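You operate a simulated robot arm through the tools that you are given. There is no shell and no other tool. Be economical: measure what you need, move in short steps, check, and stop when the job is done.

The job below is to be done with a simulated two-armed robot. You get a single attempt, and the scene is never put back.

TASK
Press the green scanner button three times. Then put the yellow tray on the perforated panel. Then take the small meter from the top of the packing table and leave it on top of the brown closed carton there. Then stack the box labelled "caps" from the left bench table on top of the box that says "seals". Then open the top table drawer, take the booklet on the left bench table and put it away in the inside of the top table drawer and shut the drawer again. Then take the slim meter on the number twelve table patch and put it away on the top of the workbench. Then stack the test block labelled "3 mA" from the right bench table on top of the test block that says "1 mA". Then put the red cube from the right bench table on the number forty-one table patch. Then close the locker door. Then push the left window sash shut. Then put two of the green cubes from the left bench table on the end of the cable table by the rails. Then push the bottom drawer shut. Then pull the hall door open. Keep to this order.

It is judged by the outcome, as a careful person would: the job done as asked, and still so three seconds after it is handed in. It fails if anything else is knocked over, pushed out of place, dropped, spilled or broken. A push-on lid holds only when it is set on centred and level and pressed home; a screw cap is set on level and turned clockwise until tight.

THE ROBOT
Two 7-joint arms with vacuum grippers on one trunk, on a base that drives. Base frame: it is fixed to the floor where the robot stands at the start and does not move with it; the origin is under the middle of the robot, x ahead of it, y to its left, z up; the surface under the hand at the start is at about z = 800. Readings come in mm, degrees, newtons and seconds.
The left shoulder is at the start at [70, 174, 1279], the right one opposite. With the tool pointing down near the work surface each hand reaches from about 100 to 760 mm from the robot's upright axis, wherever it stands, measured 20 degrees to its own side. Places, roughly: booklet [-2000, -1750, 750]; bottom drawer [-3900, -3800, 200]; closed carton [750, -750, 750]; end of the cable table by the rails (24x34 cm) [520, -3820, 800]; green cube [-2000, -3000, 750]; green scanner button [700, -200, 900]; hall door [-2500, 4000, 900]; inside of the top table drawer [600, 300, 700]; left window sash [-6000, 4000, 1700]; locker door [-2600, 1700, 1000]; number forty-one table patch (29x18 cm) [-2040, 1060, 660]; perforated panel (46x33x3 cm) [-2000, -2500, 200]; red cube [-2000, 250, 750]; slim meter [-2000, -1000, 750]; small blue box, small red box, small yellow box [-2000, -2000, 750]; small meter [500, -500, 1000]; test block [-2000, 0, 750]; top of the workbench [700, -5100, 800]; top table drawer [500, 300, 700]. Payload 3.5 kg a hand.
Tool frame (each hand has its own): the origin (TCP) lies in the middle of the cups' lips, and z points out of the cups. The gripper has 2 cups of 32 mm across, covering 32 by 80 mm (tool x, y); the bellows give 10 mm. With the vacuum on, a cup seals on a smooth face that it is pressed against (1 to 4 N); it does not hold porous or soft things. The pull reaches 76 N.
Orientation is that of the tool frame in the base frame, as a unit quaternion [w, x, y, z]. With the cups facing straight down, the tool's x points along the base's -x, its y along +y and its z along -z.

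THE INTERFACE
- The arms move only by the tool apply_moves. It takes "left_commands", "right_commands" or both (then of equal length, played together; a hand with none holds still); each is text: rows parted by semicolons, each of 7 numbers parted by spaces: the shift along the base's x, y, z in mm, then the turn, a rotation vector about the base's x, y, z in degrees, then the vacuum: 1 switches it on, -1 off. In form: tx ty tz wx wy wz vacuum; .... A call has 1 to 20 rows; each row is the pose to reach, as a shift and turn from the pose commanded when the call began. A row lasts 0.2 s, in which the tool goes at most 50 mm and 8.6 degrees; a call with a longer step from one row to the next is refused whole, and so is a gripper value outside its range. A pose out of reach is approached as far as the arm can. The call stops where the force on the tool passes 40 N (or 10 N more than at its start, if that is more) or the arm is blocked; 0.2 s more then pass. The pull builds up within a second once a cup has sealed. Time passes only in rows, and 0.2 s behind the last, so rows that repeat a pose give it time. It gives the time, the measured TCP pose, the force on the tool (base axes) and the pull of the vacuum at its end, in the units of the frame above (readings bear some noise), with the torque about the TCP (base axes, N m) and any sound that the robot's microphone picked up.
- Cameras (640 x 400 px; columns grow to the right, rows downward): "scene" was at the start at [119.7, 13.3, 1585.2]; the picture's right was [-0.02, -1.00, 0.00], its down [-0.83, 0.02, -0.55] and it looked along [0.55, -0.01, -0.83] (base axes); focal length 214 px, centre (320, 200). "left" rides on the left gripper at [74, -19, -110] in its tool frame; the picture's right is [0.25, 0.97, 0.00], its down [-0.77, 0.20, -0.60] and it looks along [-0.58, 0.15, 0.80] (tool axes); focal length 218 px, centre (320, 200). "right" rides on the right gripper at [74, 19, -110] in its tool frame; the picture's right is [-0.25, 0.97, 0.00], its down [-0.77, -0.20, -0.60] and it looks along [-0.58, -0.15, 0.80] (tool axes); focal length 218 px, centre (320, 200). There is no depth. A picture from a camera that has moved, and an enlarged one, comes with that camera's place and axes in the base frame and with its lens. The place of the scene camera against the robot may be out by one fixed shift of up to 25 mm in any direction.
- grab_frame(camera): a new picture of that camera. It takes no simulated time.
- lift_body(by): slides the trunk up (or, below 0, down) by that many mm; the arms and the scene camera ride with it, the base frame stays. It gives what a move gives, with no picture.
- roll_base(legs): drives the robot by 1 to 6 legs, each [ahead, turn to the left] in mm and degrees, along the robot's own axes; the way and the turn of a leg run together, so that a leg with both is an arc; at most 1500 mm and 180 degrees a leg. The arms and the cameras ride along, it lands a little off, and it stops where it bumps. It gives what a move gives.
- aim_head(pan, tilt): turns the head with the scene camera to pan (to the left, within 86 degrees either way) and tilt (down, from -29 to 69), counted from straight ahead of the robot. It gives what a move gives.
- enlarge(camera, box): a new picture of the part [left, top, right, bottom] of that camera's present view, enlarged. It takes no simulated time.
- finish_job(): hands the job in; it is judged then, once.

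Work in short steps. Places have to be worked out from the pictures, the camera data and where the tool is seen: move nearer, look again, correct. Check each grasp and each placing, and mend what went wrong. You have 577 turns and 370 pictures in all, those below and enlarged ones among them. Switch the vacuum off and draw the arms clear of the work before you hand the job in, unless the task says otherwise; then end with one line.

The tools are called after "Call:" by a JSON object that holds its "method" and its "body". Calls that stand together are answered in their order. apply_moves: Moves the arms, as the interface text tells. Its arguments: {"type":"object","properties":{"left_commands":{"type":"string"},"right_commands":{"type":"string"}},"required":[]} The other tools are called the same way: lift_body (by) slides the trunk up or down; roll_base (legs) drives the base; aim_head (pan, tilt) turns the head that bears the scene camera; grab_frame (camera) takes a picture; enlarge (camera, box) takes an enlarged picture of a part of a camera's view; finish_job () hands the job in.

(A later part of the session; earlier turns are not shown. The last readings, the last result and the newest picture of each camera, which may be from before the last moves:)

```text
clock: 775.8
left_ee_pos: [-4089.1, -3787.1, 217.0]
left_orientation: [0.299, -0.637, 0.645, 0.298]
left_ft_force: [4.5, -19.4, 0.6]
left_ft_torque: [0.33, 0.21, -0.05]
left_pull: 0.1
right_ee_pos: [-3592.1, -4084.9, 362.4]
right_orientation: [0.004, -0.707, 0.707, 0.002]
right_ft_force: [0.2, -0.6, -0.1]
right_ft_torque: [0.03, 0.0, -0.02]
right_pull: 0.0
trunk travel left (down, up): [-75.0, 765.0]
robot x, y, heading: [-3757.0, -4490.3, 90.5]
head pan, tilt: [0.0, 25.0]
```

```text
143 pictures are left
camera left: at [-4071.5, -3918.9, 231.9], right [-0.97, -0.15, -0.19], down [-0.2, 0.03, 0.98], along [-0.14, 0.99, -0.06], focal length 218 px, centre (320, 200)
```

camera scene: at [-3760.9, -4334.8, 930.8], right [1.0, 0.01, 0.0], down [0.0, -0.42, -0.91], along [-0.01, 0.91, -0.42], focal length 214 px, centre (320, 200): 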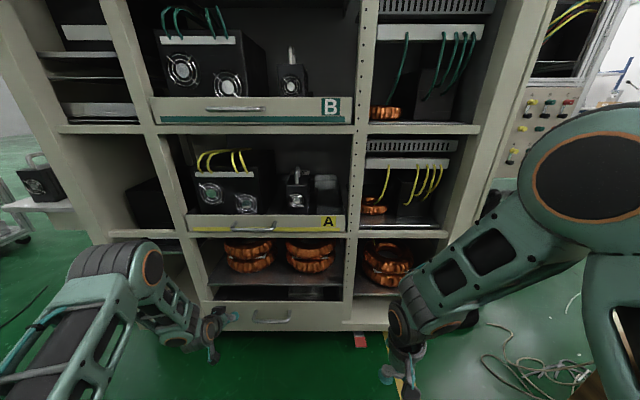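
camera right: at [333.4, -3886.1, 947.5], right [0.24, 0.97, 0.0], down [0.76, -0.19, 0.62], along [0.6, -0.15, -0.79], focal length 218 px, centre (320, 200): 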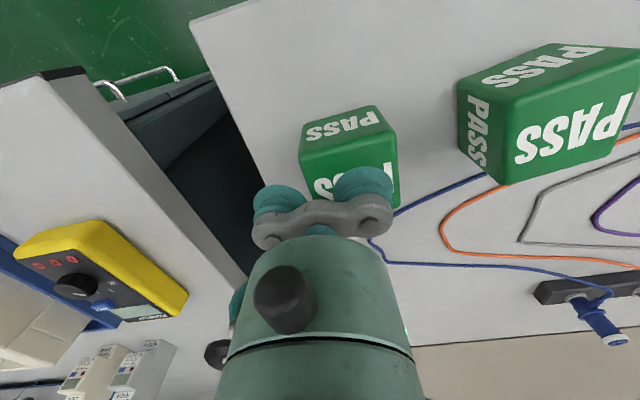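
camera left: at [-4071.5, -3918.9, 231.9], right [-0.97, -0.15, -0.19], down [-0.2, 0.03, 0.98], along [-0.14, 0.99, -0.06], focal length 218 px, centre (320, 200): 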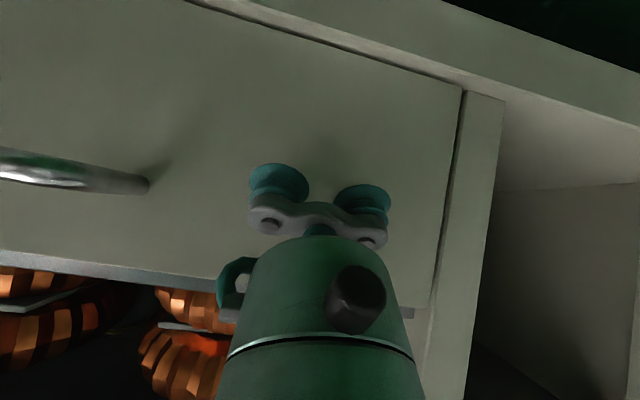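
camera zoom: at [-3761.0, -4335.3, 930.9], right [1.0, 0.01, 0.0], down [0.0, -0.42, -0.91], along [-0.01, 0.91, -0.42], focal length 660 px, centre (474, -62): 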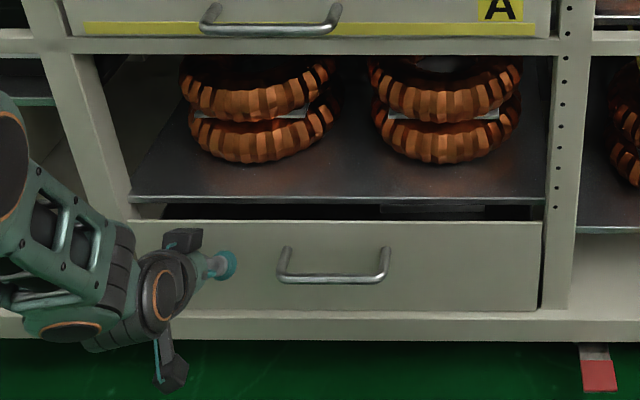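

Force is rising; I press a bit more to be sure it's fully home.

Call:
{"method": "apply_moves", "body": {"left_commands": "0 4 0 0 0 0 -1; 0 8 0 0 0 0 -1; 0 12 0 0 0 0 -1"}}

Call:
{"method": "apply_moves", "body": {"left_commands": "0 -30 0 0 0 0 -1; 0 -70 0 0 0 0 -1; 0 -115 0 0 0 0 -1; 0 -160 0 0 0 0 -1"}}

Call:
{"method": "roll_base", "body": {"legs": [[-500, 0]]}}

Call:
{"method": "enlarge", "body": {"camera": "scene", "box": [180, 180, 400, 330]}}

```text
clock: 776.2
left_ee_pos: [-4089.2, -3788.2, 212.6]
left_orientation: [0.296, -0.639, 0.646, 0.295]
left_ft_force: [1.4, -8.9, -1.6]
left_ft_torque: [0.17, 0.08, -0.01]
left_pull: 0.0
right_ee_pos: [-3591.8, -4083.9, 362.1]
right_orientation: [-0.003, 0.708, -0.706, -0.003]
right_ft_force: [-0.9, -0.1, 0.2]
right_ft_torque: [0.04, 0.0, 0.02]
right_pull: 0.1
trunk travel left (down, up): [-75.0, 765.0]
robot x, y, heading: [-3759.4, -4492.9, 90.6]
head pan, tilt: [0.0, 25.0]
stopped in row 1 (left hand): the force on the tool passed its limit at 44 N (the readings are from after the stop); the commanded pose is now the measured one
```

```text
clock: 777.2
left_ee_pos: [-4089.4, -3945.9, 213.2]
left_orientation: [0.297, -0.639, 0.645, 0.297]
left_ft_force: [1.0, 0.1, -0.7]
left_ft_torque: [0.02, 0.0, -0.02]
left_pull: 0.1
right_ee_pos: [-3593.0, -4083.9, 362.8]
right_orientation: [-0.004, 0.708, -0.706, -0.002]
right_ft_force: [0.5, -0.6, 0.2]
right_ft_torque: [0.05, -0.01, -0.01]
right_pull: 0.1
trunk travel left (down, up): [-75.0, 765.0]
robot x, y, heading: [-3760.9, -4490.2, 90.8]
head pan, tilt: [0.0, 25.0]
```

```text
clock: 780.2
left_ee_pos: [-4083.2, -4454.9, 212.0]
left_orientation: [0.298, -0.637, 0.646, 0.297]
left_ft_force: [-0.1, 0.1, 0.0]
left_ft_torque: [-0.01, -0.03, 0.0]
left_pull: 0.1
right_ee_pos: [-3589.4, -4595.5, 362.7]
right_orientation: [0.004, -0.706, 0.708, 0.003]
right_ft_force: [-0.3, -0.6, 0.9]
right_ft_torque: [0.01, -0.01, -0.01]
right_pull: 0.2
trunk travel left (down, up): [-75.0, 765.0]
robot x, y, heading: [-3758.3, -4999.9, 89.9]
head pan, tilt: [0.0, 25.0]
```

```text
2.67 times, centred on (290, 255) of scene
camera zoom: at [-3757.9, -4846.0, 930.8], right [1.0, 0.0, 0.0], down [0.0, -0.42, -0.91], along [0.0, 0.91, -0.42], focal length 572 px, centre (400, 53)
```

zoom: 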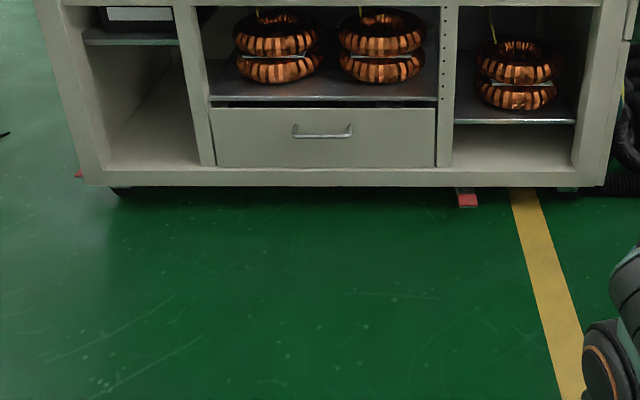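

Drawer is shut. Last: the hall door. I raise the trunk, return the left hand to vertical, and drive the known way round.

Call:
{"method": "roll_base", "body": {"legs": [[-800, 0]]}}

Call:
{"method": "lift_body", "body": {"by": 400}}

Call:
{"method": "lift_body", "body": {"by": 300}}

Call:
{"method": "apply_moves", "body": {"left_commands": "20 0 15 -8.3 0 0 -1; 45 0 30 -16.6 0 0 -1; 70 0 45 -24.9 0 0 -1; 95 0 60 -33.2 0 0 -1; 120 0 75 -41.5 0 0 -1; 140 0 100 -50 0 0 -1; 140 0 100 -50 0 0 -1"}}

Call:
{"method": "roll_base", "body": {"legs": [[0, -90], [1500, 0], [1450, 0], [0, 90]]}}

Call:
{"method": "aim_head", "body": {"pan": 0, "tilt": 20}}

Call:
{"method": "grab_frame", "body": {"camera": "scene"}}

```text
clock: 784.4
left_ee_pos: [-4079.0, -5229.4, 212.9]
left_orientation: [0.3, -0.631, 0.652, 0.293]
left_ft_force: [-0.1, 0.4, -0.1]
left_ft_torque: [-0.03, 0.0, 0.04]
left_pull: 0.0
right_ee_pos: [-3587.0, -5380.0, 362.4]
right_orientation: [0.005, -0.699, 0.715, 0.003]
right_ft_force: [0.6, 0.2, -0.5]
right_ft_torque: [-0.02, -0.02, -0.02]
right_pull: 0.1
trunk travel left (down, up): [-75.0, 765.0]
robot x, y, heading: [-3760.1, -5782.2, 89.2]
head pan, tilt: [0.0, 25.0]
```

```text
clock: 788.2
left_ee_pos: [-4078.4, -5229.4, 612.0]
left_orientation: [0.302, -0.63, 0.652, 0.294]
left_ft_force: [0.5, 0.2, 0.0]
left_ft_torque: [-0.01, 0.0, -0.01]
left_pull: 0.1
right_ee_pos: [-3585.7, -5380.7, 763.0]
right_orientation: [0.004, -0.699, 0.715, 0.003]
right_ft_force: [0.4, 0.5, 0.3]
right_ft_torque: [-0.04, 0.01, 0.03]
right_pull: 0.1
trunk travel left (down, up): [-475.0, 365.0]
robot x, y, heading: [-3760.4, -5784.4, 89.4]
head pan, tilt: [0.0, 25.0]
```

```text
clock: 791.2
left_ee_pos: [-4079.5, -5229.1, 912.8]
left_orientation: [0.301, -0.63, 0.653, 0.293]
left_ft_force: [-0.3, -0.2, 0.3]
left_ft_torque: [0.02, 0.0, 0.02]
left_pull: 0.1
right_ee_pos: [-3586.1, -5380.2, 1062.0]
right_orientation: [0.004, -0.7, 0.714, 0.003]
right_ft_force: [0.8, -0.4, 0.1]
right_ft_torque: [0.02, -0.02, 0.0]
right_pull: 0.0
trunk travel left (down, up): [-775.0, 65.0]
robot x, y, heading: [-3764.2, -5783.7, 88.9]
head pan, tilt: [0.0, 25.0]
```

```text
clock: 792.8
left_ee_pos: [-3938.5, -5229.6, 1014.2]
left_orientation: [0.006, -0.699, 0.715, -0.011]
left_ft_force: [0.7, 0.0, 0.5]
left_ft_torque: [-0.01, -0.01, -0.01]
left_pull: 0.1
right_ee_pos: [-3586.1, -5381.4, 1062.2]
right_orientation: [0.004, -0.7, 0.714, 0.003]
right_ft_force: [-0.2, -0.8, 0.8]
right_ft_torque: [-0.02, -0.02, -0.01]
right_pull: 0.1
trunk travel left (down, up): [-775.0, 65.0]
robot x, y, heading: [-3762.6, -5786.0, 89.3]
head pan, tilt: [0.0, 25.0]
```

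```text
clock: 814.8
left_ee_pos: [-1019.1, -5355.3, 1013.1]
left_orientation: [0.007, -0.702, 0.712, -0.01]
left_ft_force: [0.2, 0.1, 0.8]
left_ft_torque: [-0.01, -0.04, -0.01]
left_pull: 0.0
right_ee_pos: [-665.1, -5503.8, 1062.4]
right_orientation: [0.004, -0.703, 0.712, 0.003]
right_ft_force: [-0.1, -0.5, -0.1]
right_ft_torque: [0.01, 0.0, 0.01]
right_pull: 0.1
trunk travel left (down, up): [-775.0, 65.0]
robot x, y, heading: [-834.8, -5907.9, 89.5]
head pan, tilt: [0.0, 25.0]
```

```text
clock: 815.4
left_ee_pos: [-1019.6, -5355.8, 1013.5]
left_orientation: [0.006, -0.701, 0.713, -0.01]
left_ft_force: [0.1, 0.2, -0.3]
left_ft_torque: [-0.02, 0.02, 0.01]
left_pull: 0.1
right_ee_pos: [-667.2, -5504.4, 1062.7]
right_orientation: [0.004, -0.701, 0.713, 0.003]
right_ft_force: [-0.6, -0.1, 0.8]
right_ft_torque: [-0.01, 0.02, 0.02]
right_pull: 0.1
trunk travel left (down, up): [-775.0, 65.0]
robot x, y, heading: [-838.0, -5910.9, 89.4]
head pan, tilt: [0.0, 20.0]
```

```text
141 pictures are left
camera scene: at [-838.1, -5751.5, 1638.9], right [1.0, -0.01, 0.0], down [0.0, -0.34, -0.94], along [0.01, 0.94, -0.34], focal length 214 px, centre (320, 200)
```

scene: 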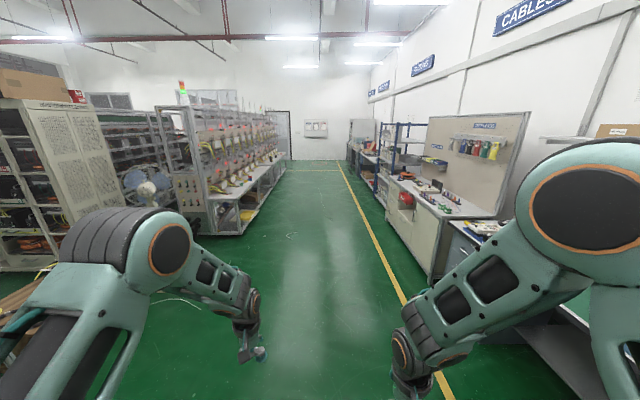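

Clear aisle ahead. I drive the full length north to y≈2600.

Call:
{"method": "roll_base", "body": {"legs": [[1450, 0.5], [1450, 0], [1450, 0], [1450, 0], [1450, 0], [1300, 0]]}}

Call:
{"method": "roll_base", "body": {"legs": [[0, 45]]}}

Call:
{"method": "aim_head", "body": {"pan": -10, "tilt": 10}}

Call:
{"method": "grab_frame", "body": {"camera": "scene"}}

```text
clock: 856.2
left_ee_pos: [-645.5, 3236.2, 1013.0]
left_orientation: [0.006, -0.684, 0.729, -0.01]
left_ft_force: [0.1, 0.0, 0.1]
left_ft_torque: [-0.03, 0.0, 0.03]
left_pull: 0.1
right_ee_pos: [-298.4, 3071.7, 1061.9]
right_orientation: [0.005, -0.685, 0.728, 0.003]
right_ft_force: [0.5, 0.4, 0.6]
right_ft_torque: [-0.01, -0.01, -0.02]
right_pull: 0.1
trunk travel left (down, up): [-775.0, 65.0]
robot x, y, heading: [-493.9, 2671.2, 86.9]
head pan, tilt: [0.0, 20.0]
```

```text
clock: 858.6
left_ee_pos: [-993.7, 2965.1, 1013.4]
left_orientation: [-0.009, 0.91, -0.415, 0.006]
left_ft_force: [-1.0, -0.8, -0.1]
left_ft_torque: [-0.01, -0.01, -0.02]
left_pull: 0.1
right_ee_pos: [-632.5, 3091.4, 1062.8]
right_orientation: [-0.003, 0.911, -0.413, -0.005]
right_ft_force: [0.0, 0.0, -0.4]
right_ft_torque: [0.0, -0.01, -0.02]
right_pull: 0.0
trunk travel left (down, up): [-775.0, 65.0]
robot x, y, heading: [-491.5, 2674.1, 131.3]
head pan, tilt: [0.0, 20.0]
```

```text
clock: 859.3
left_ee_pos: [-994.5, 2965.3, 1012.4]
left_orientation: [-0.009, 0.91, -0.415, 0.007]
left_ft_force: [-0.1, -0.1, 0.5]
left_ft_torque: [-0.01, 0.03, 0.0]
left_pull: 0.0
right_ee_pos: [-632.6, 3090.6, 1061.6]
right_orientation: [-0.002, 0.91, -0.414, -0.005]
right_ft_force: [0.2, 0.4, 0.2]
right_ft_torque: [0.02, 0.05, -0.01]
right_pull: 0.1
trunk travel left (down, up): [-775.0, 65.0]
robot x, y, heading: [-490.8, 2671.7, 131.3]
head pan, tilt: [-10.0, 10.0]
```

```text
140 pictures are left
camera scene: at [-573.4, 2805.5, 1655.2], right [0.85, 0.52, 0.0], down [0.09, -0.15, -0.98], along [-0.51, 0.84, -0.17], focal length 214 px, centre (320, 200)
```

scene: 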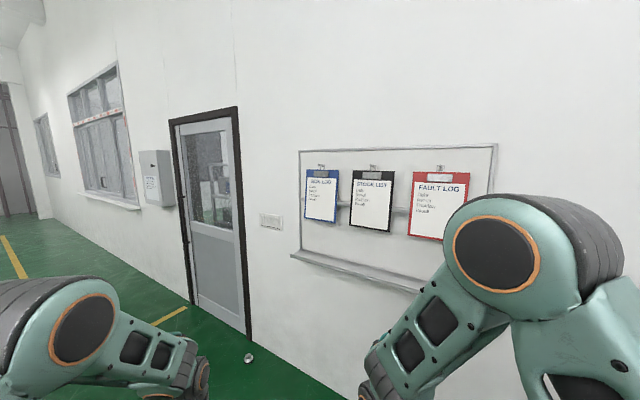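

I drive in front of the hall door and face it.

Call:
{"method": "roll_base", "body": {"legs": [[0, 48.7], [1000, 0], [1000, 0], [0, -90]]}}

Call:
{"method": "aim_head", "body": {"pan": 0, "tilt": 20}}

Call:
{"method": "grab_frame", "body": {"camera": "scene"}}

```text
clock: 875.1
left_ee_pos: [-2611.4, 3297.3, 1013.2]
left_orientation: [0.006, -0.688, 0.726, -0.01]
left_ft_force: [0.3, -0.5, -0.8]
left_ft_torque: [0.0, -0.02, 0.01]
left_pull: 0.0
right_ee_pos: [-2263.8, 3137.3, 1062.8]
right_orientation: [0.005, -0.688, 0.726, 0.003]
right_ft_force: [0.5, 0.3, 0.4]
right_ft_torque: [0.04, -0.05, -0.01]
right_pull: 0.0
trunk travel left (down, up): [-775.0, 65.0]
robot x, y, heading: [-2451.9, 2741.0, 87.5]
head pan, tilt: [-10.0, 10.0]
```

```text
clock: 875.8
left_ee_pos: [-2609.6, 3297.9, 1012.8]
left_orientation: [0.006, -0.688, 0.726, -0.01]
left_ft_force: [0.5, -0.7, 0.4]
left_ft_torque: [0.03, 0.0, -0.01]
left_pull: 0.0
right_ee_pos: [-2264.6, 3136.8, 1062.1]
right_orientation: [0.005, -0.688, 0.726, 0.003]
right_ft_force: [0.6, -0.2, -0.2]
right_ft_torque: [0.01, 0.0, 0.02]
right_pull: 0.1
trunk travel left (down, up): [-775.0, 65.0]
robot x, y, heading: [-2456.6, 2740.7, 87.1]
head pan, tilt: [0.0, 20.0]
```

```text
139 pictures are left
camera scene: at [-2446.4, 2896.5, 1639.0], right [1.0, -0.05, 0.0], down [-0.02, -0.34, -0.94], along [0.04, 0.94, -0.34], focal length 214 px, centre (320, 200)
```

scene: 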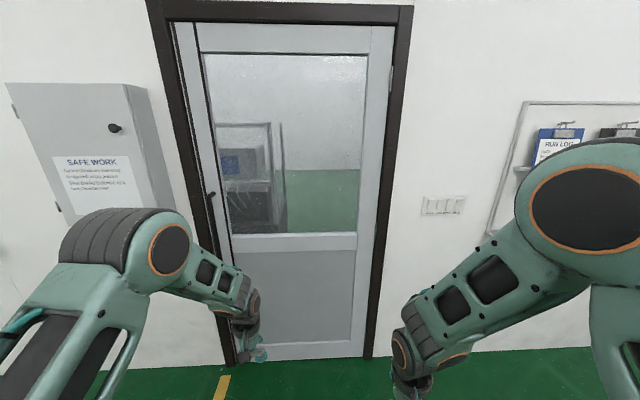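

I zoom on the handle and the leaf edges.

Call:
{"method": "enlarge", "body": {"camera": "scene", "box": [150, 140, 270, 260]}}

Call:
{"method": "enlarge", "body": {"camera": "scene", "box": [150, 0, 420, 120]}}

```text
3.33 times, centred on (210, 200) of scene
camera zoom: at [-2446.4, 2896.5, 1639.0], right [1.0, -0.05, 0.0], down [-0.02, -0.34, -0.94], along [0.04, 0.94, -0.34], focal length 715 px, centre (687, 200)
```

zoom: 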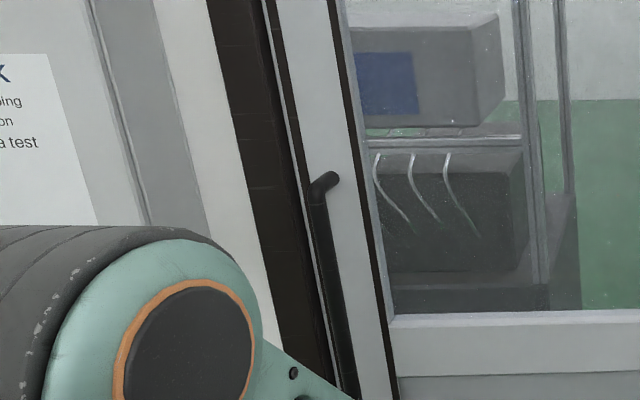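

```text
2.37 times, centred on (285, 60) of scene
camera zoom: at [-2446.4, 2896.5, 1639.0], right [1.0, -0.05, 0.0], down [-0.02, -0.34, -0.94], along [0.04, 0.94, -0.34], focal length 508 px, centre (403, 532)
```

zoom: 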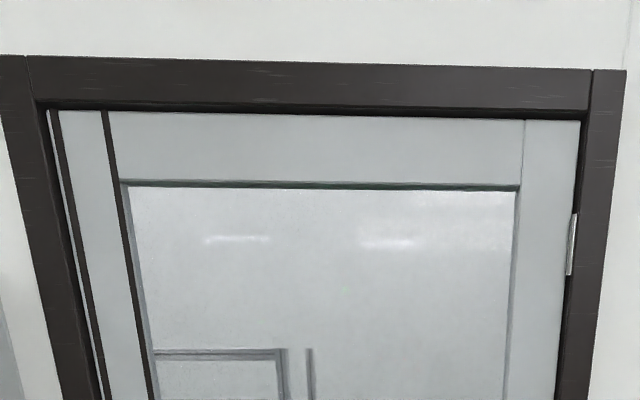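

Pull-handle at left, hinge at right, flat glass and panel. I'll crack the door ~30° by suction on the glass left of centre, then sweep it further open from behind with the hand. First I turn the left tool horizontal.

Call:
{"method": "apply_moves", "body": {"left_commands": "1 11 12 8.1 -0.4 0 -1; 1 22 24 16.3 -0.9 0 -1; 2 33 36 24.4 -1.3 0 -1; 2 44 48 32.6 -1.7 0 -1; 3 55 60 40.8 -2.1 0 -1; 3 66 72 48.9 -2.6 0 -1; 4 77 84 57.1 -3 0 -1; 4 88 96 65.2 -3.4 0 -1; 5 99 108 73.4 -3.8 0 -1; 5 110 120 81.5 -4.3 0 -1; 6 120 130 88.9 -4.7 0 -1; 6 120 130 88.9 -4.7 0 -1"}}

Call:
{"method": "grab_frame", "body": {"camera": "left"}}

```text
clock: 878.4
left_ee_pos: [-2605.4, 3416.1, 1142.1]
left_orientation: [0.513, -0.485, 0.524, 0.476]
left_ft_force: [0.6, 0.0, -0.9]
left_ft_torque: [-0.02, 0.02, 0.01]
left_pull: 0.1
right_ee_pos: [-2263.8, 3136.0, 1061.9]
right_orientation: [0.004, -0.688, 0.726, 0.004]
right_ft_force: [-0.5, 0.0, 0.0]
right_ft_torque: [0.02, 0.04, -0.01]
right_pull: 0.1
trunk travel left (down, up): [-775.0, 65.0]
robot x, y, heading: [-2451.0, 2740.4, 87.3]
head pan, tilt: [0.0, 20.0]
```

```text
136 pictures are left
camera left: at [-2594.7, 3305.2, 1071.4], right [-0.97, 0.07, -0.25], down [-0.24, -0.57, 0.78], along [-0.09, 0.82, 0.57], focal length 218 px, centre (320, 200)
```

left: 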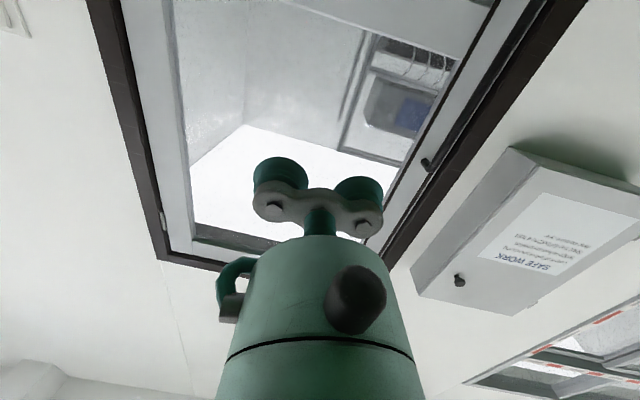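

Horizontal. I square up the base (+2.7°), move the hand 80 mm left, and drive 450 mm closer.

Call:
{"method": "roll_base", "body": {"legs": [[0, 2.7], [450, 0]]}}

Call:
{"method": "apply_moves", "body": {"left_commands": "-30 0 0 0 0 0.7 -1; -60 0 0 0 0 1.4 -1; -80 0 0 0 0 1.8 -1; -80 0 0 0 0 1.8 -1"}}

Call:
{"method": "grab_frame", "body": {"camera": "scene"}}

Call:
{"method": "grab_frame", "body": {"camera": "left"}}

```text
clock: 881.5
left_ee_pos: [-2646.3, 3850.7, 1142.6]
left_orientation: [0.499, -0.501, 0.51, 0.49]
left_ft_force: [1.0, 0.3, 0.9]
left_ft_torque: [-0.02, -0.01, -0.01]
left_pull: 0.1
right_ee_pos: [-2290.6, 3591.6, 1063.5]
right_orientation: [-0.004, 0.709, -0.705, -0.004]
right_ft_force: [0.4, -0.5, -0.9]
right_ft_torque: [-0.02, 0.01, 0.0]
right_pull: 0.0
trunk travel left (down, up): [-775.0, 65.0]
robot x, y, heading: [-2454.4, 3183.3, 90.5]
head pan, tilt: [0.0, 20.0]
```

```text
clock: 882.5
left_ee_pos: [-2728.8, 3853.1, 1141.1]
left_orientation: [-0.49, 0.509, -0.502, -0.498]
left_ft_force: [-0.1, 0.6, -0.1]
left_ft_torque: [-0.03, 0.03, -0.02]
left_pull: 0.0
right_ee_pos: [-2290.6, 3591.3, 1063.5]
right_orientation: [-0.004, 0.709, -0.705, -0.003]
right_ft_force: [-0.3, -0.4, -0.6]
right_ft_torque: [0.0, -0.01, 0.01]
right_pull: 0.1
trunk travel left (down, up): [-775.0, 65.0]
robot x, y, heading: [-2456.8, 3180.7, 90.6]
head pan, tilt: [0.0, 20.0]
```

```text
135 pictures are left
camera scene: at [-2457.7, 3340.5, 1639.0], right [1.0, 0.01, 0.0], down [0.0, -0.34, -0.94], along [-0.01, 0.94, -0.34], focal length 214 px, centre (320, 200)
```

scene: 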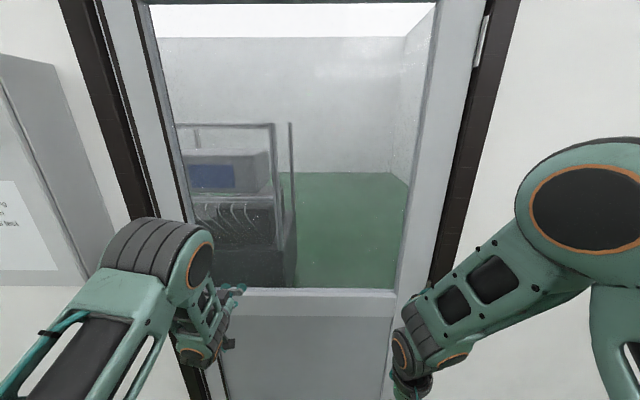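

```text
134 pictures are left
camera left: at [-2708.2, 3742.1, 1070.9], right [-0.97, -0.02, -0.25], down [-0.19, -0.59, 0.78], along [-0.16, 0.81, 0.57], focal length 218 px, centre (320, 200)
```

left: 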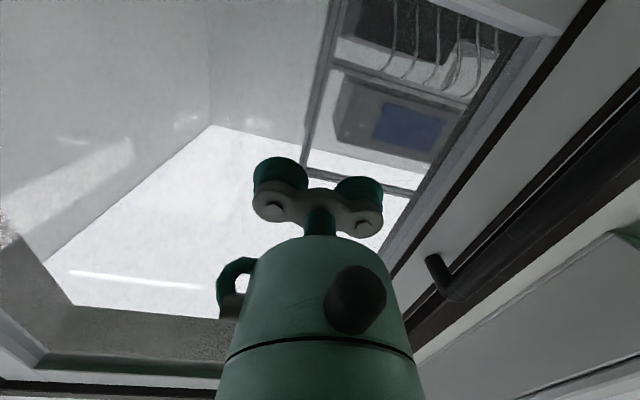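

Cups face clear glass. I drive 80 mm nearer, then advance by arm with vacuum on in small steps.

Call:
{"method": "roll_base", "body": {"legs": [[80, 0]]}}

Call:
{"method": "apply_moves", "body": {"left_commands": "0 5 0 0 0 0 1; 0 10 0 0 0 0 1; 0 15 0 0 0 0 1; 0 20 0 0 0 0 1; 0 24 0 0 0 0 1; 0 28 0 0 0 0 1; 0 32 0 0 0 0 1; 0 36 0 0 0 0 1; 0 40 0 0 0 0 1; 0 44 0 0 0 0 1; 0 48 0 0 0 0 1; 0 52 0 0 0 0 1; 0 56 0 0 0 0 1; 0 60 0 0 0 0 1"}}

```text
clock: 883.6
left_ee_pos: [-2728.8, 3923.1, 1148.3]
left_orientation: [-0.493, 0.507, -0.499, -0.501]
left_ft_force: [-0.4, -0.6, 0.4]
left_ft_torque: [-0.03, 0.0, 0.03]
left_pull: 0.0
right_ee_pos: [-2292.1, 3661.7, 1067.1]
right_orientation: [-0.008, 0.71, -0.704, -0.007]
right_ft_force: [-0.4, -0.6, -0.4]
right_ft_torque: [0.09, 0.02, -0.02]
right_pull: 0.1
trunk travel left (down, up): [-775.0, 65.0]
robot x, y, heading: [-2457.3, 3263.6, 90.4]
head pan, tilt: [0.0, 20.0]
```

```text
clock: 885.7
left_ee_pos: [-2730.3, 3965.9, 1140.5]
left_orientation: [-0.488, 0.511, -0.503, -0.498]
left_ft_force: [3.3, -18.9, 4.6]
left_ft_torque: [0.45, -0.05, -0.39]
left_pull: 75.3
right_ee_pos: [-2291.7, 3665.6, 1065.0]
right_orientation: [-0.006, 0.71, -0.704, -0.006]
right_ft_force: [0.5, 1.1, -0.4]
right_ft_torque: [0.01, 0.01, 0.01]
right_pull: 0.0
trunk travel left (down, up): [-775.0, 65.0]
robot x, y, heading: [-2458.4, 3261.7, 90.7]
head pan, tilt: [0.0, 20.0]
stopped in row 10 (left hand): the force on the tool passed its limit at 44 N (the readings are from after the stop); the commanded pose is now the measured one
```

Sealed (75 N). I pull along the door's arc (radius ≈660 mm), turning the tool with it, first to 14°.

Call:
{"method": "apply_moves", "body": {"left_commands": "0 -5 0 0 0 0.5 1; 0.1 -11.5 0 0 0 1 1; 0.4 -23 0 0 0 2 1; 0.9 -34.5 0 0 0 3 1; 1.6 -46 0 0 0 4 1; 2.5 -57.5 0 0 0 5 1; 3.6 -69 0 0 0 6 1; 4.9 -80.4 0 0 0 7 1; 6.4 -91.9 0 0 0 8 1; 8.1 -103.2 0 0 0 9 1; 10 -114.6 0 0 0 10 1; 12.1 -125.9 0 0 0 11 1; 14.4 -137.2 0 0 0 12 1; 16.9 -148.5 0 0 0 13 1; 19.6 -159.7 0 0 0 14 1"}}

Call:
{"method": "grab_frame", "body": {"camera": "scene"}}

```text
clock: 888.9
left_ee_pos: [-2714.8, 3808.5, 1137.4]
left_orientation: [-0.424, 0.571, -0.435, -0.552]
left_ft_force: [-24.0, -6.8, 10.6]
left_ft_torque: [0.08, -0.41, -0.43]
left_pull: 76.2
right_ee_pos: [-2296.0, 3668.2, 1064.3]
right_orientation: [-0.006, 0.711, -0.703, -0.003]
right_ft_force: [-0.2, -0.3, -0.3]
right_ft_torque: [0.03, -0.01, 0.0]
right_pull: 0.0
trunk travel left (down, up): [-775.0, 65.0]
robot x, y, heading: [-2456.9, 3263.1, 90.8]
head pan, tilt: [0.0, 20.0]
```

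```text
133 pictures are left
camera scene: at [-2464.7, 3415.9, 1639.2], right [1.0, 0.01, 0.0], down [0.01, -0.34, -0.94], along [-0.01, 0.94, -0.34], focal length 214 px, centre (320, 200)
```

scene: 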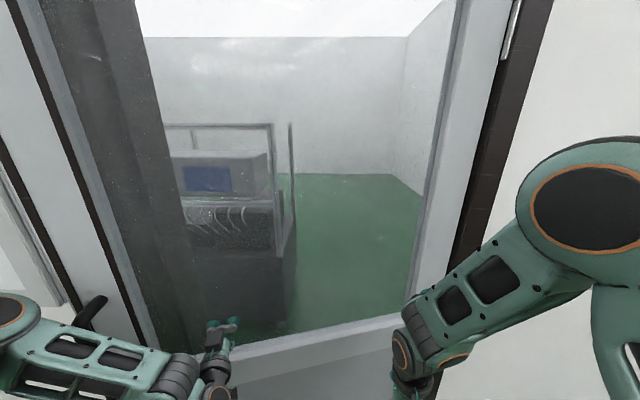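

Door follows. A side force shows my dx is a little large; I continue to ~22° with slightly less dx.

Call:
{"method": "apply_moves", "body": {"left_commands": "-2 -11 0 0 0 1 1; -2 -22 0 0 0 2 1; -1 -33 0 0 0 3 1; 2 -44 0 0 0 4 1; 5 -55 0 0 0 5 1; 9 -66 0 0 0 6 1; 13 -77 0 0 0 7 1; 18 -87.6 0 0 0 8 1"}}

Call:
{"method": "roll_base", "body": {"legs": [[-50, 0]]}}

Call:
{"method": "apply_moves", "body": {"left_commands": "6 0 0 0 0 1.5 1; 12 0 0 0 0 3 1; 18 0 0 0 0 4.5 1"}}

Call:
{"method": "grab_frame", "body": {"camera": "scene"}}

```text
clock: 889.9
left_ee_pos: [-2710.3, 3772.0, 1139.5]
left_orientation: [-0.403, 0.582, -0.415, -0.571]
left_ft_force: [-7.3, 12.0, -8.9]
left_ft_torque: [-0.19, 0.15, -0.25]
left_pull: 75.3
right_ee_pos: [-2289.6, 3672.3, 1061.8]
right_orientation: [-0.003, 0.711, -0.703, -0.005]
right_ft_force: [0.5, 0.6, -0.3]
right_ft_torque: [0.01, 0.05, 0.0]
right_pull: 0.1
trunk travel left (down, up): [-775.0, 65.0]
robot x, y, heading: [-2460.1, 3262.4, 90.4]
head pan, tilt: [0.0, 20.0]
stopped in row 4 (left hand): the force on the tool passed its limit at 71 N (the readings are from after the stop); the commanded pose is now the measured one
```

```text
clock: 890.7
left_ee_pos: [-2710.1, 3767.4, 1142.9]
left_orientation: [-0.405, 0.58, -0.414, -0.572]
left_ft_force: [2.8, 18.8, -4.0]
left_ft_torque: [-0.18, 0.6, 0.07]
left_pull: 75.5
right_ee_pos: [-2289.6, 3662.5, 1062.6]
right_orientation: [-0.003, 0.71, -0.704, -0.004]
right_ft_force: [-0.2, 0.7, -0.4]
right_ft_torque: [0.01, 0.03, -0.02]
right_pull: 0.0
trunk travel left (down, up): [-775.0, 65.0]
robot x, y, heading: [-2457.6, 3255.3, 90.5]
head pan, tilt: [0.0, 20.0]
stopped in leg 1: the robot was blocked; the commanded pose is now the measured one
```

```text
clock: 891.0
left_ee_pos: [-2710.7, 3766.5, 1144.5]
left_orientation: [-0.403, 0.583, -0.406, -0.577]
left_ft_force: [0.2, 12.2, -2.2]
left_ft_torque: [-0.23, 0.32, -0.59]
left_pull: 75.4
right_ee_pos: [-2292.4, 3660.6, 1062.1]
right_orientation: [-0.004, 0.712, -0.702, -0.003]
right_ft_force: [-0.1, 0.5, 0.9]
right_ft_torque: [-0.02, 0.0, 0.0]
right_pull: 0.0
trunk travel left (down, up): [-775.0, 65.0]
robot x, y, heading: [-2452.1, 3253.2, 90.8]
head pan, tilt: [0.0, 20.0]
stopped in row 1 (left hand): the force on the tool passed its limit at 71 N (the readings are from after the stop); the commanded pose is now the measured one
```

```text
132 pictures are left
camera scene: at [-2456.6, 3409.9, 1639.2], right [1.0, 0.01, 0.0], down [0.0, -0.34, -0.94], along [-0.01, 0.94, -0.34], focal length 214 px, centre (320, 200)
```

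scene: 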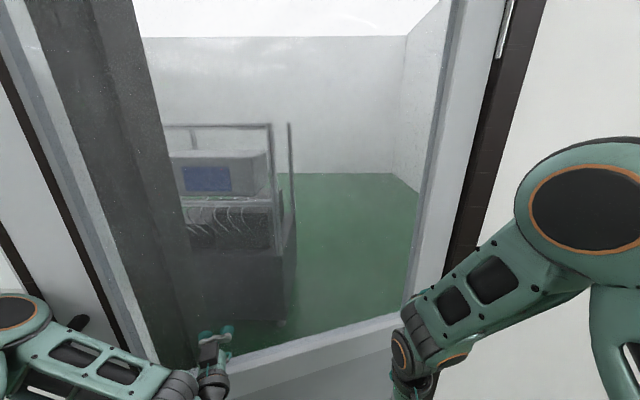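

The leaf's handle has run into my left forearm at ~17°. I release the vacuum and retreat from the leaf.

Call:
{"method": "apply_moves", "body": {"left_commands": "0 0 0 0 0 0 -1; 0 0 0 0 0 0 -1; 0 0 0 0 0 0 -1; 0 0 0 0 0 0 -1"}}

Call:
{"method": "apply_moves", "body": {"left_commands": "5 -15 0 0 0 0 -1; 15 -40 0 0 0 0 -1; 30 -60 0 0 0 0 -1"}}

Call:
{"method": "roll_base", "body": {"legs": [[-450, 0]]}}

Call:
{"method": "grab_frame", "body": {"camera": "scene"}}

```text
clock: 892.0
left_ee_pos: [-2712.1, 3766.7, 1143.8]
left_orientation: [-0.402, 0.585, -0.405, -0.576]
left_ft_force: [0.0, -0.3, 0.0]
left_ft_torque: [0.02, -0.02, -0.01]
left_pull: 0.0
right_ee_pos: [-2292.5, 3661.4, 1063.2]
right_orientation: [-0.005, 0.711, -0.703, -0.004]
right_ft_force: [-0.2, 0.3, 0.1]
right_ft_torque: [-0.03, -0.01, -0.01]
right_pull: 0.3
trunk travel left (down, up): [-775.0, 65.0]
robot x, y, heading: [-2454.2, 3255.8, 90.8]
head pan, tilt: [0.0, 20.0]
```

```text
clock: 892.8
left_ee_pos: [-2709.1, 3759.3, 1144.5]
left_orientation: [-0.401, 0.586, -0.405, -0.577]
left_ft_force: [0.1, 0.8, -1.0]
left_ft_torque: [0.03, 0.0, -0.03]
left_pull: 0.1
left hand out of reach, approached as far as the arm can: row 1, 2, 3
right_ee_pos: [-2294.0, 3662.0, 1062.1]
right_orientation: [-0.004, 0.712, -0.702, -0.003]
right_ft_force: [0.7, -0.7, 0.6]
right_ft_torque: [0.0, 0.0, 0.0]
right_pull: 0.0
trunk travel left (down, up): [-775.0, 65.0]
robot x, y, heading: [-2455.3, 3253.6, 90.6]
head pan, tilt: [0.0, 20.0]
```

```text
clock: 895.5
left_ee_pos: [-2704.6, 3310.1, 1142.7]
left_orientation: [-0.4, 0.586, -0.404, -0.577]
left_ft_force: [0.1, -0.2, -1.0]
left_ft_torque: [0.01, 0.02, 0.01]
left_pull: 0.1
right_ee_pos: [-2288.5, 3217.4, 1062.2]
right_orientation: [-0.004, 0.713, -0.701, -0.002]
right_ft_force: [0.0, -0.6, 0.2]
right_ft_torque: [0.03, 0.02, -0.02]
right_pull: 0.1
trunk travel left (down, up): [-775.0, 65.0]
robot x, y, heading: [-2448.6, 2808.6, 90.9]
head pan, tilt: [0.0, 20.0]
```

```text
131 pictures are left
camera scene: at [-2452.5, 2965.7, 1638.8], right [1.0, 0.02, 0.0], down [0.01, -0.34, -0.94], along [-0.02, 0.94, -0.34], focal length 214 px, centre (320, 200)
```

scene: 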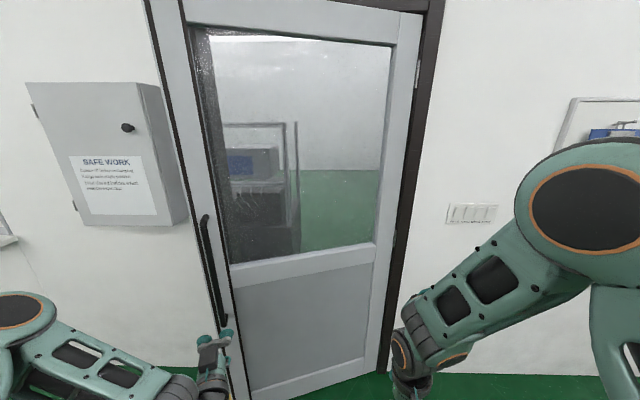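

The door stays ajar (~17°). Plan: reach around the free edge with the left hand from the left-front and sweep the leaf open by turning the base. First I set the left hand straight ahead (tool forward), lower the trunk, and tuck.

Call:
{"method": "apply_moves", "body": {"left_commands": "30 20 0 0 0 -2.5 -1; 60 40 0 0 0 -5 -1; 90 60 0 0 0 -7.5 -1; 120 80 0 0 0 -10 -1; 150 100 0 0 0 -12.5 -1; 180 125 0 0 0 -15 -1; 205 155 0 0 0 -17.5 -1; 220 185 0 0 0 -18.5 -1; 220 185 0 0 0 -18.5 -1"}}

Call:
{"method": "lift_body", "body": {"by": -190}}

Call:
{"method": "grab_frame", "body": {"camera": "scene"}}

```text
clock: 897.5
left_ee_pos: [-2482.0, 3496.1, 1139.3]
left_orientation: [-0.488, 0.514, -0.492, -0.506]
left_ft_force: [-0.2, -0.3, -0.4]
left_ft_torque: [-0.02, -0.02, 0.0]
left_pull: 0.1
right_ee_pos: [-2289.1, 3215.4, 1063.3]
right_orientation: [-0.004, 0.713, -0.701, -0.004]
right_ft_force: [0.4, -0.5, -0.9]
right_ft_torque: [0.01, -0.01, 0.03]
right_pull: 0.2
trunk travel left (down, up): [-775.0, 65.0]
robot x, y, heading: [-2452.8, 2812.3, 91.0]
head pan, tilt: [0.0, 20.0]
```

```text
clock: 899.6
left_ee_pos: [-2481.6, 3493.7, 951.1]
left_orientation: [-0.488, 0.514, -0.492, -0.506]
left_ft_force: [0.8, -0.9, 0.4]
left_ft_torque: [0.03, 0.02, 0.03]
left_pull: 0.1
right_ee_pos: [-2288.4, 3215.9, 871.8]
right_orientation: [-0.004, 0.713, -0.701, -0.004]
right_ft_force: [-0.4, 0.5, -0.2]
right_ft_torque: [-0.01, 0.0, -0.02]
right_pull: 0.1
trunk travel left (down, up): [-585.0, 255.0]
robot x, y, heading: [-2447.4, 2805.0, 91.1]
head pan, tilt: [0.0, 20.0]
```

```text
130 pictures are left
camera scene: at [-2452.3, 2964.5, 1449.0], right [1.0, 0.02, 0.0], down [0.01, -0.34, -0.94], along [-0.02, 0.94, -0.34], focal length 214 px, centre (320, 200)
```

scene: 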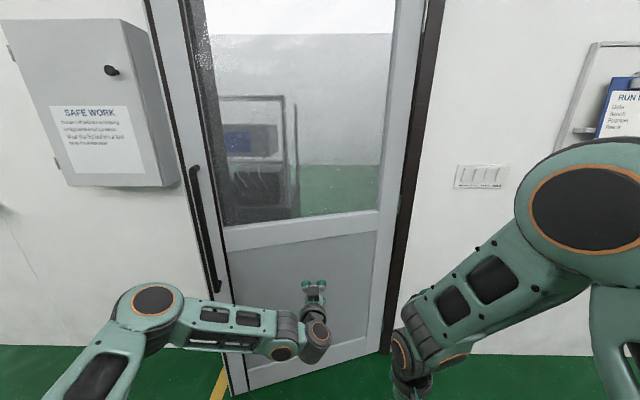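

The left forearm would foul the wall when reaching around. Instead I'll pull further with the right hand (its elbow is on the hinge side). I tuck the left arm first (tool down, near the body).

Call:
{"method": "apply_moves", "body": {"left_commands": "-20 -30 -4 -7.6 -0.1 0 -1; -40 -60 -8 -15.2 -0.3 0 -1; -60 -90 -12 -22.8 -0.4 0 -1; -80 -120 -16 -30.4 -0.5 0 -1; -100 -150 -20 -38 -0.6 0 -1; -120 -180 -24 -45.6 -0.8 0 -1; -140 -210 -28 -53.2 -0.9 0 -1; -160 -240 -32 -60.8 -1 0 -1; -180 -270 -36 -68.4 -1.1 0 -1; -200 -300 -40 -76 -1.2 0 -1; -220 -330 -45 -83 -1.4 0 -1; -240 -350 -50 -89 -1.5 0 -1; -240 -350 -50 -89 -1.5 0 -1"}}

Call:
{"method": "grab_frame", "body": {"camera": "scene"}}

```text
clock: 901.5
left_ee_pos: [-2666.3, 3256.6, 820.2]
left_orientation: [-0.175, 0.703, -0.664, -0.183]
left_ft_force: [43.0, 11.4, -12.1]
left_ft_torque: [0.8, 3.5, 6.3]
left_pull: 0.1
left hand out of reach, approached as far as the arm can: row 6, 7, 8, 9
right_ee_pos: [-2290.3, 3215.7, 873.2]
right_orientation: [-0.006, 0.713, -0.701, -0.002]
right_ft_force: [-0.9, -0.2, -0.9]
right_ft_torque: [0.01, -0.02, -0.03]
right_pull: 0.1
trunk travel left (down, up): [-585.0, 255.0]
robot x, y, heading: [-2449.8, 2804.1, 91.2]
head pan, tilt: [0.0, 20.0]
stopped in row 9 (left hand): the force on the tool passed its limit at 273 N (the readings are from after the stop); the commanded pose is now the measured one
```

```text
129 pictures are left
camera scene: at [-2456.8, 2963.4, 1449.1], right [1.0, 0.02, 0.0], down [0.01, -0.34, -0.94], along [-0.02, 0.94, -0.34], focal length 214 px, centre (320, 200)
```

scene: 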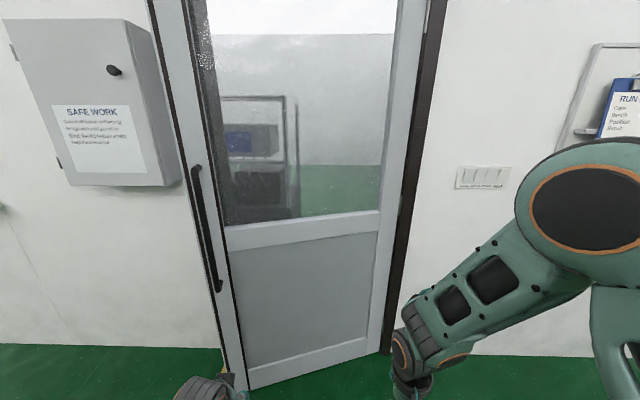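

The left hand bumped into something (probably my own base). I look down at it.

Call:
{"method": "aim_head", "body": {"pan": 20, "tilt": 60}}

Call:
{"method": "grab_frame", "body": {"camera": "scene"}}

Call:
{"method": "grab_frame", "body": {"camera": "left"}}

```text
clock: 902.5
left_ee_pos: [-2664.2, 3256.9, 819.1]
left_orientation: [-0.173, 0.703, -0.665, -0.184]
left_ft_force: [60.6, 16.1, -28.6]
left_ft_torque: [2.81, 5.11, 8.75]
left_pull: 0.1
right_ee_pos: [-2287.9, 3216.7, 872.2]
right_orientation: [-0.004, 0.713, -0.701, -0.002]
right_ft_force: [0.1, -0.5, 0.2]
right_ft_torque: [0.02, 0.02, -0.03]
right_pull: 0.1
trunk travel left (down, up): [-585.0, 255.0]
robot x, y, heading: [-2448.7, 2806.2, 91.2]
head pan, tilt: [20.0, 60.0]
```

```text
128 pictures are left
camera scene: at [-2474.4, 2933.7, 1390.8], right [0.93, 0.36, 0.0], down [0.31, -0.81, -0.5], along [-0.18, 0.47, -0.87], focal length 214 px, centre (320, 200)
```

scene: 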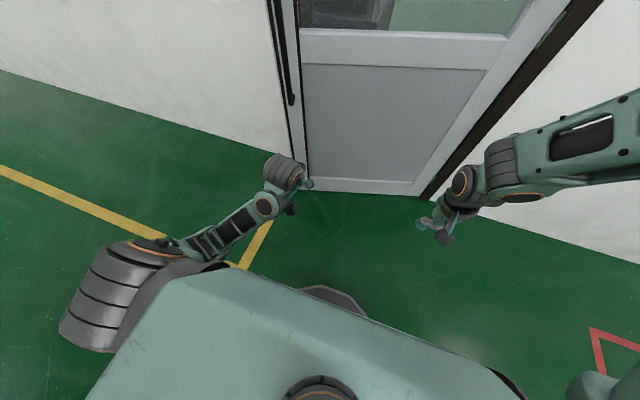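

```text
127 pictures are left
camera left: at [-2638.3, 3141.0, 880.8], right [-0.95, -0.28, -0.12], down [-0.22, 0.37, 0.9], along [-0.2, 0.89, -0.41], focal length 218 px, centre (320, 200)
```

left: 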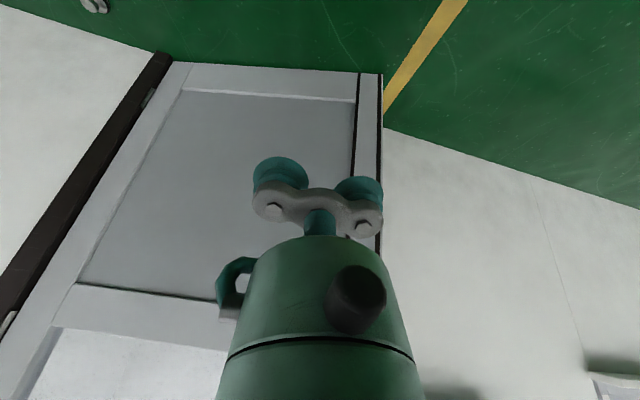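

The left arm folded against my own body. I ease it forward and outward to relieve the contact.

Call:
{"method": "apply_moves", "body": {"left_commands": "-5 20 10 0 0 0 -1; -10 45 20 0 0 0 -1; -15 75 30 0 0 0 -1; -20 105 40 0 0 0 -1; -20 135 50 0 0 0 -1; -20 165 60 0 0 0 -1; -20 165 60 0 0 0 -1"}}

Call:
{"method": "grab_frame", "body": {"camera": "scene"}}

```text
clock: 902.8
left_ee_pos: [-2666.0, 3258.0, 821.0]
left_orientation: [-0.174, 0.705, -0.662, -0.184]
left_ft_force: [30.1, 6.8, -8.1]
left_ft_torque: [0.67, 2.44, 4.3]
left_pull: 0.0
left hand out of reach, approached as far as the arm can: row 1
right_ee_pos: [-2287.5, 3215.8, 872.2]
right_orientation: [-0.005, 0.713, -0.701, -0.003]
right_ft_force: [0.2, 0.2, 0.0]
right_ft_torque: [0.0, 0.0, -0.01]
right_pull: 0.0
trunk travel left (down, up): [-585.0, 255.0]
robot x, y, heading: [-2451.4, 2804.2, 91.4]
head pan, tilt: [20.0, 60.0]
stopped in row 1 (left hand): the force on the tool passed its limit at 136 N (the readings are from after the stop); the commanded pose is now the measured one
```

```text
126 pictures are left
camera scene: at [-2474.8, 2933.6, 1390.8], right [0.93, 0.36, 0.0], down [0.31, -0.81, -0.5], along [-0.18, 0.47, -0.87], focal length 214 px, centre (320, 200)
```

scene: 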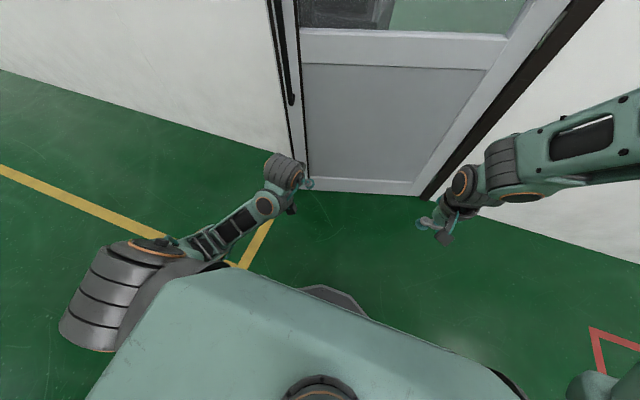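

The gripper seems wedged against its own wrist. I rotate the tool back forward to unbend it.

Call:
{"method": "apply_moves", "body": {"left_commands": "0 5 5 6 0 0 -1; 0 12 10 13 0 0 -1; 0 20 15 20 0 0 -1; 0 30 20 28 0 0 -1; 0 40 30 36 0 0 -1"}}

```text
clock: 904.0
left_ee_pos: [-2646.9, 3291.0, 844.7]
left_orientation: [-0.356, 0.63, -0.598, -0.344]
left_ft_force: [0.6, 0.1, -0.5]
left_ft_torque: [0.03, 0.0, 0.04]
left_pull: 0.1
left hand out of reach, approached as far as the arm can: row 5
right_ee_pos: [-2287.4, 3217.2, 872.1]
right_orientation: [-0.004, 0.713, -0.701, -0.003]
right_ft_force: [0.5, 0.0, -0.4]
right_ft_torque: [0.0, 0.02, 0.06]
right_pull: 0.1
trunk travel left (down, up): [-585.0, 255.0]
robot x, y, heading: [-2447.9, 2804.7, 91.0]
head pan, tilt: [20.0, 60.0]
```

Freed. I now move the left hand outward to the left, out of the leaf's path.

Call:
{"method": "apply_moves", "body": {"left_commands": "-35 0 0 0 0 0 -1; -70 -5 0 0 0 0 -1; -105 -10 0 0 0 0 -1; -140 -20 0 0 0 0 -1; -175 -30 0 0 0 0 -1; -210 -40 0 0 0 0 -1; -245 -50 0 0 0 0 -1"}}

Call:
{"method": "grab_frame", "body": {"camera": "scene"}}

```text
clock: 905.6
left_ee_pos: [-2892.1, 3239.7, 843.9]
left_orientation: [-0.356, 0.631, -0.597, -0.344]
left_ft_force: [-0.5, 0.9, -0.7]
left_ft_torque: [-0.02, 0.01, 0.03]
left_pull: 0.1
left hand out of reach, approached as far as the arm can: row 2
right_ee_pos: [-2288.5, 3215.6, 872.5]
right_orientation: [-0.006, 0.713, -0.701, -0.002]
right_ft_force: [0.3, 0.4, -0.3]
right_ft_torque: [0.0, 0.0, 0.01]
right_pull: 0.0
trunk travel left (down, up): [-585.0, 255.0]
robot x, y, heading: [-2451.4, 2805.6, 91.3]
head pan, tilt: [20.0, 60.0]
```

```text
125 pictures are left
camera scene: at [-2475.0, 2932.5, 1390.9], right [0.93, 0.36, 0.0], down [0.31, -0.81, -0.5], along [-0.18, 0.47, -0.87], focal length 214 px, centre (320, 200)
```

scene: 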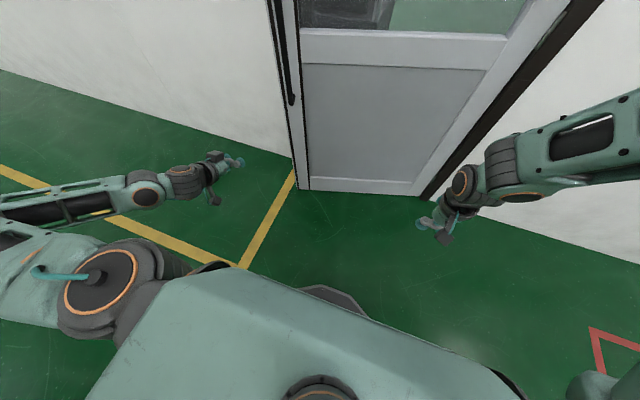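

Left arm is out of the way again. Now I turn the right tool horizontal.

Call:
{"method": "apply_moves", "body": {"right_commands": "0 14 -2 8.1 0.1 0 -1; 0 28 -4 16.3 0.3 0 -1; 0 42 -6 24.5 0.4 0 -1; 0 56 -8 32.6 0.5 0 -1; 0 70 -10 40.8 0.7 0 -1; 0 84 -10 49 0.8 0 -1; 0 98 -10 57.1 0.9 0 -1; 0 112 -10 65.3 1 0 -1; 0 126 -10 73.5 1.2 0 -1; 0 140 -10 81.6 1.3 0 -1; 0 155 -10 89.8 1.5 0 -1; 0 155 -10 89.8 1.5 0 -1"}}

Call:
{"method": "aim_head", "body": {"pan": -5, "tilt": 40}}

Call:
{"method": "grab_frame", "body": {"camera": "scene"}}

```text
clock: 908.2
left_ee_pos: [-2892.3, 3239.2, 843.5]
left_orientation: [-0.356, 0.631, -0.598, -0.344]
left_ft_force: [0.2, -0.3, 0.1]
left_ft_torque: [0.01, 0.01, 0.01]
left_pull: 0.1
right_ee_pos: [-2295.3, 3462.7, 905.0]
right_orientation: [0.499, -0.502, 0.495, 0.505]
right_ft_force: [-0.3, -1.0, -0.7]
right_ft_torque: [0.02, 0.03, -0.01]
right_pull: 0.0
right hand out of reach, approached as far as the arm can: row 9, 10, 11, 12
trunk travel left (down, up): [-585.0, 255.0]
robot x, y, heading: [-2451.5, 2810.5, 91.2]
head pan, tilt: [20.0, 60.0]
```

```text
clock: 909.1
left_ee_pos: [-2892.8, 3240.4, 845.1]
left_orientation: [-0.356, 0.631, -0.598, -0.344]
left_ft_force: [-0.1, -0.2, 0.4]
left_ft_torque: [-0.01, 0.05, 0.01]
left_pull: 0.1
right_ee_pos: [-2296.1, 3461.6, 905.4]
right_orientation: [0.498, -0.502, 0.495, 0.504]
right_ft_force: [1.3, -0.2, -0.5]
right_ft_torque: [-0.02, 0.02, 0.01]
right_pull: 0.1
trunk travel left (down, up): [-585.0, 255.0]
robot x, y, heading: [-2449.3, 2805.6, 91.0]
head pan, tilt: [-5.0, 40.0]
```

```text
124 pictures are left
camera scene: at [-2445.3, 2956.1, 1417.5], right [1.0, -0.07, 0.0], down [-0.04, -0.64, -0.77], along [0.05, 0.76, -0.64], focal length 214 px, centre (320, 200)
```

scene: 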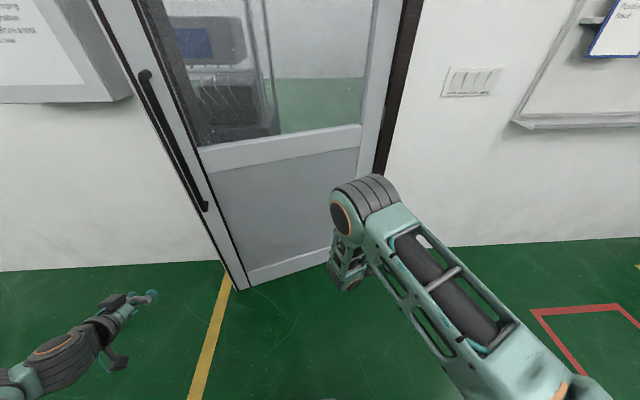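

Right tool is horizontal. I drive up so that it faces the leaf squarely (heading ≈107°), leaving ~40 mm.

Call:
{"method": "roll_base", "body": {"legs": [[0, 7.5], [290, 0], [0, 8.5]]}}

Call:
{"method": "grab_frame", "body": {"camera": "scene"}}

Call:
{"method": "grab_frame", "body": {"camera": "right"}}

```text
clock: 912.3
left_ee_pos: [-3042.7, 3381.0, 844.7]
left_orientation: [-0.302, 0.71, -0.5, -0.392]
left_ft_force: [0.3, 0.1, -0.1]
left_ft_torque: [0.02, -0.01, -0.01]
left_pull: 0.1
right_ee_pos: [-2532.9, 3763.5, 903.9]
right_orientation: [0.419, -0.569, 0.418, 0.571]
right_ft_force: [-0.5, -0.1, 0.1]
right_ft_torque: [-0.02, -0.07, -0.02]
right_pull: 0.0
trunk travel left (down, up): [-585.0, 255.0]
robot x, y, heading: [-2498.7, 3089.8, 107.4]
head pan, tilt: [-5.0, 40.0]
```

```text
123 pictures are left
camera scene: at [-2529.2, 3236.1, 1417.5], right [0.98, 0.22, 0.0], down [0.14, -0.63, -0.77], along [-0.17, 0.75, -0.64], focal length 214 px, centre (320, 200)
```

scene: 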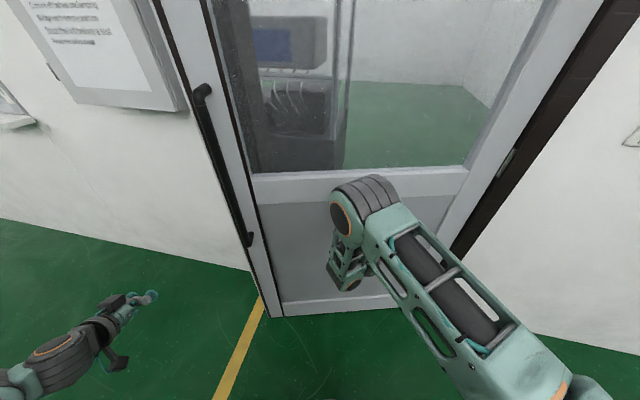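

```text
122 pictures are left
camera right: at [-2518.2, 3652.7, 830.1], right [-0.92, -0.29, 0.25], down [0.37, -0.52, 0.77], along [-0.09, 0.8, 0.59], focal length 218 px, centre (320, 200)
```

right: 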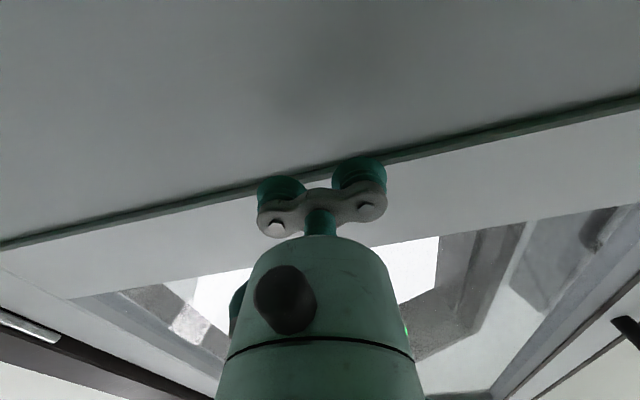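

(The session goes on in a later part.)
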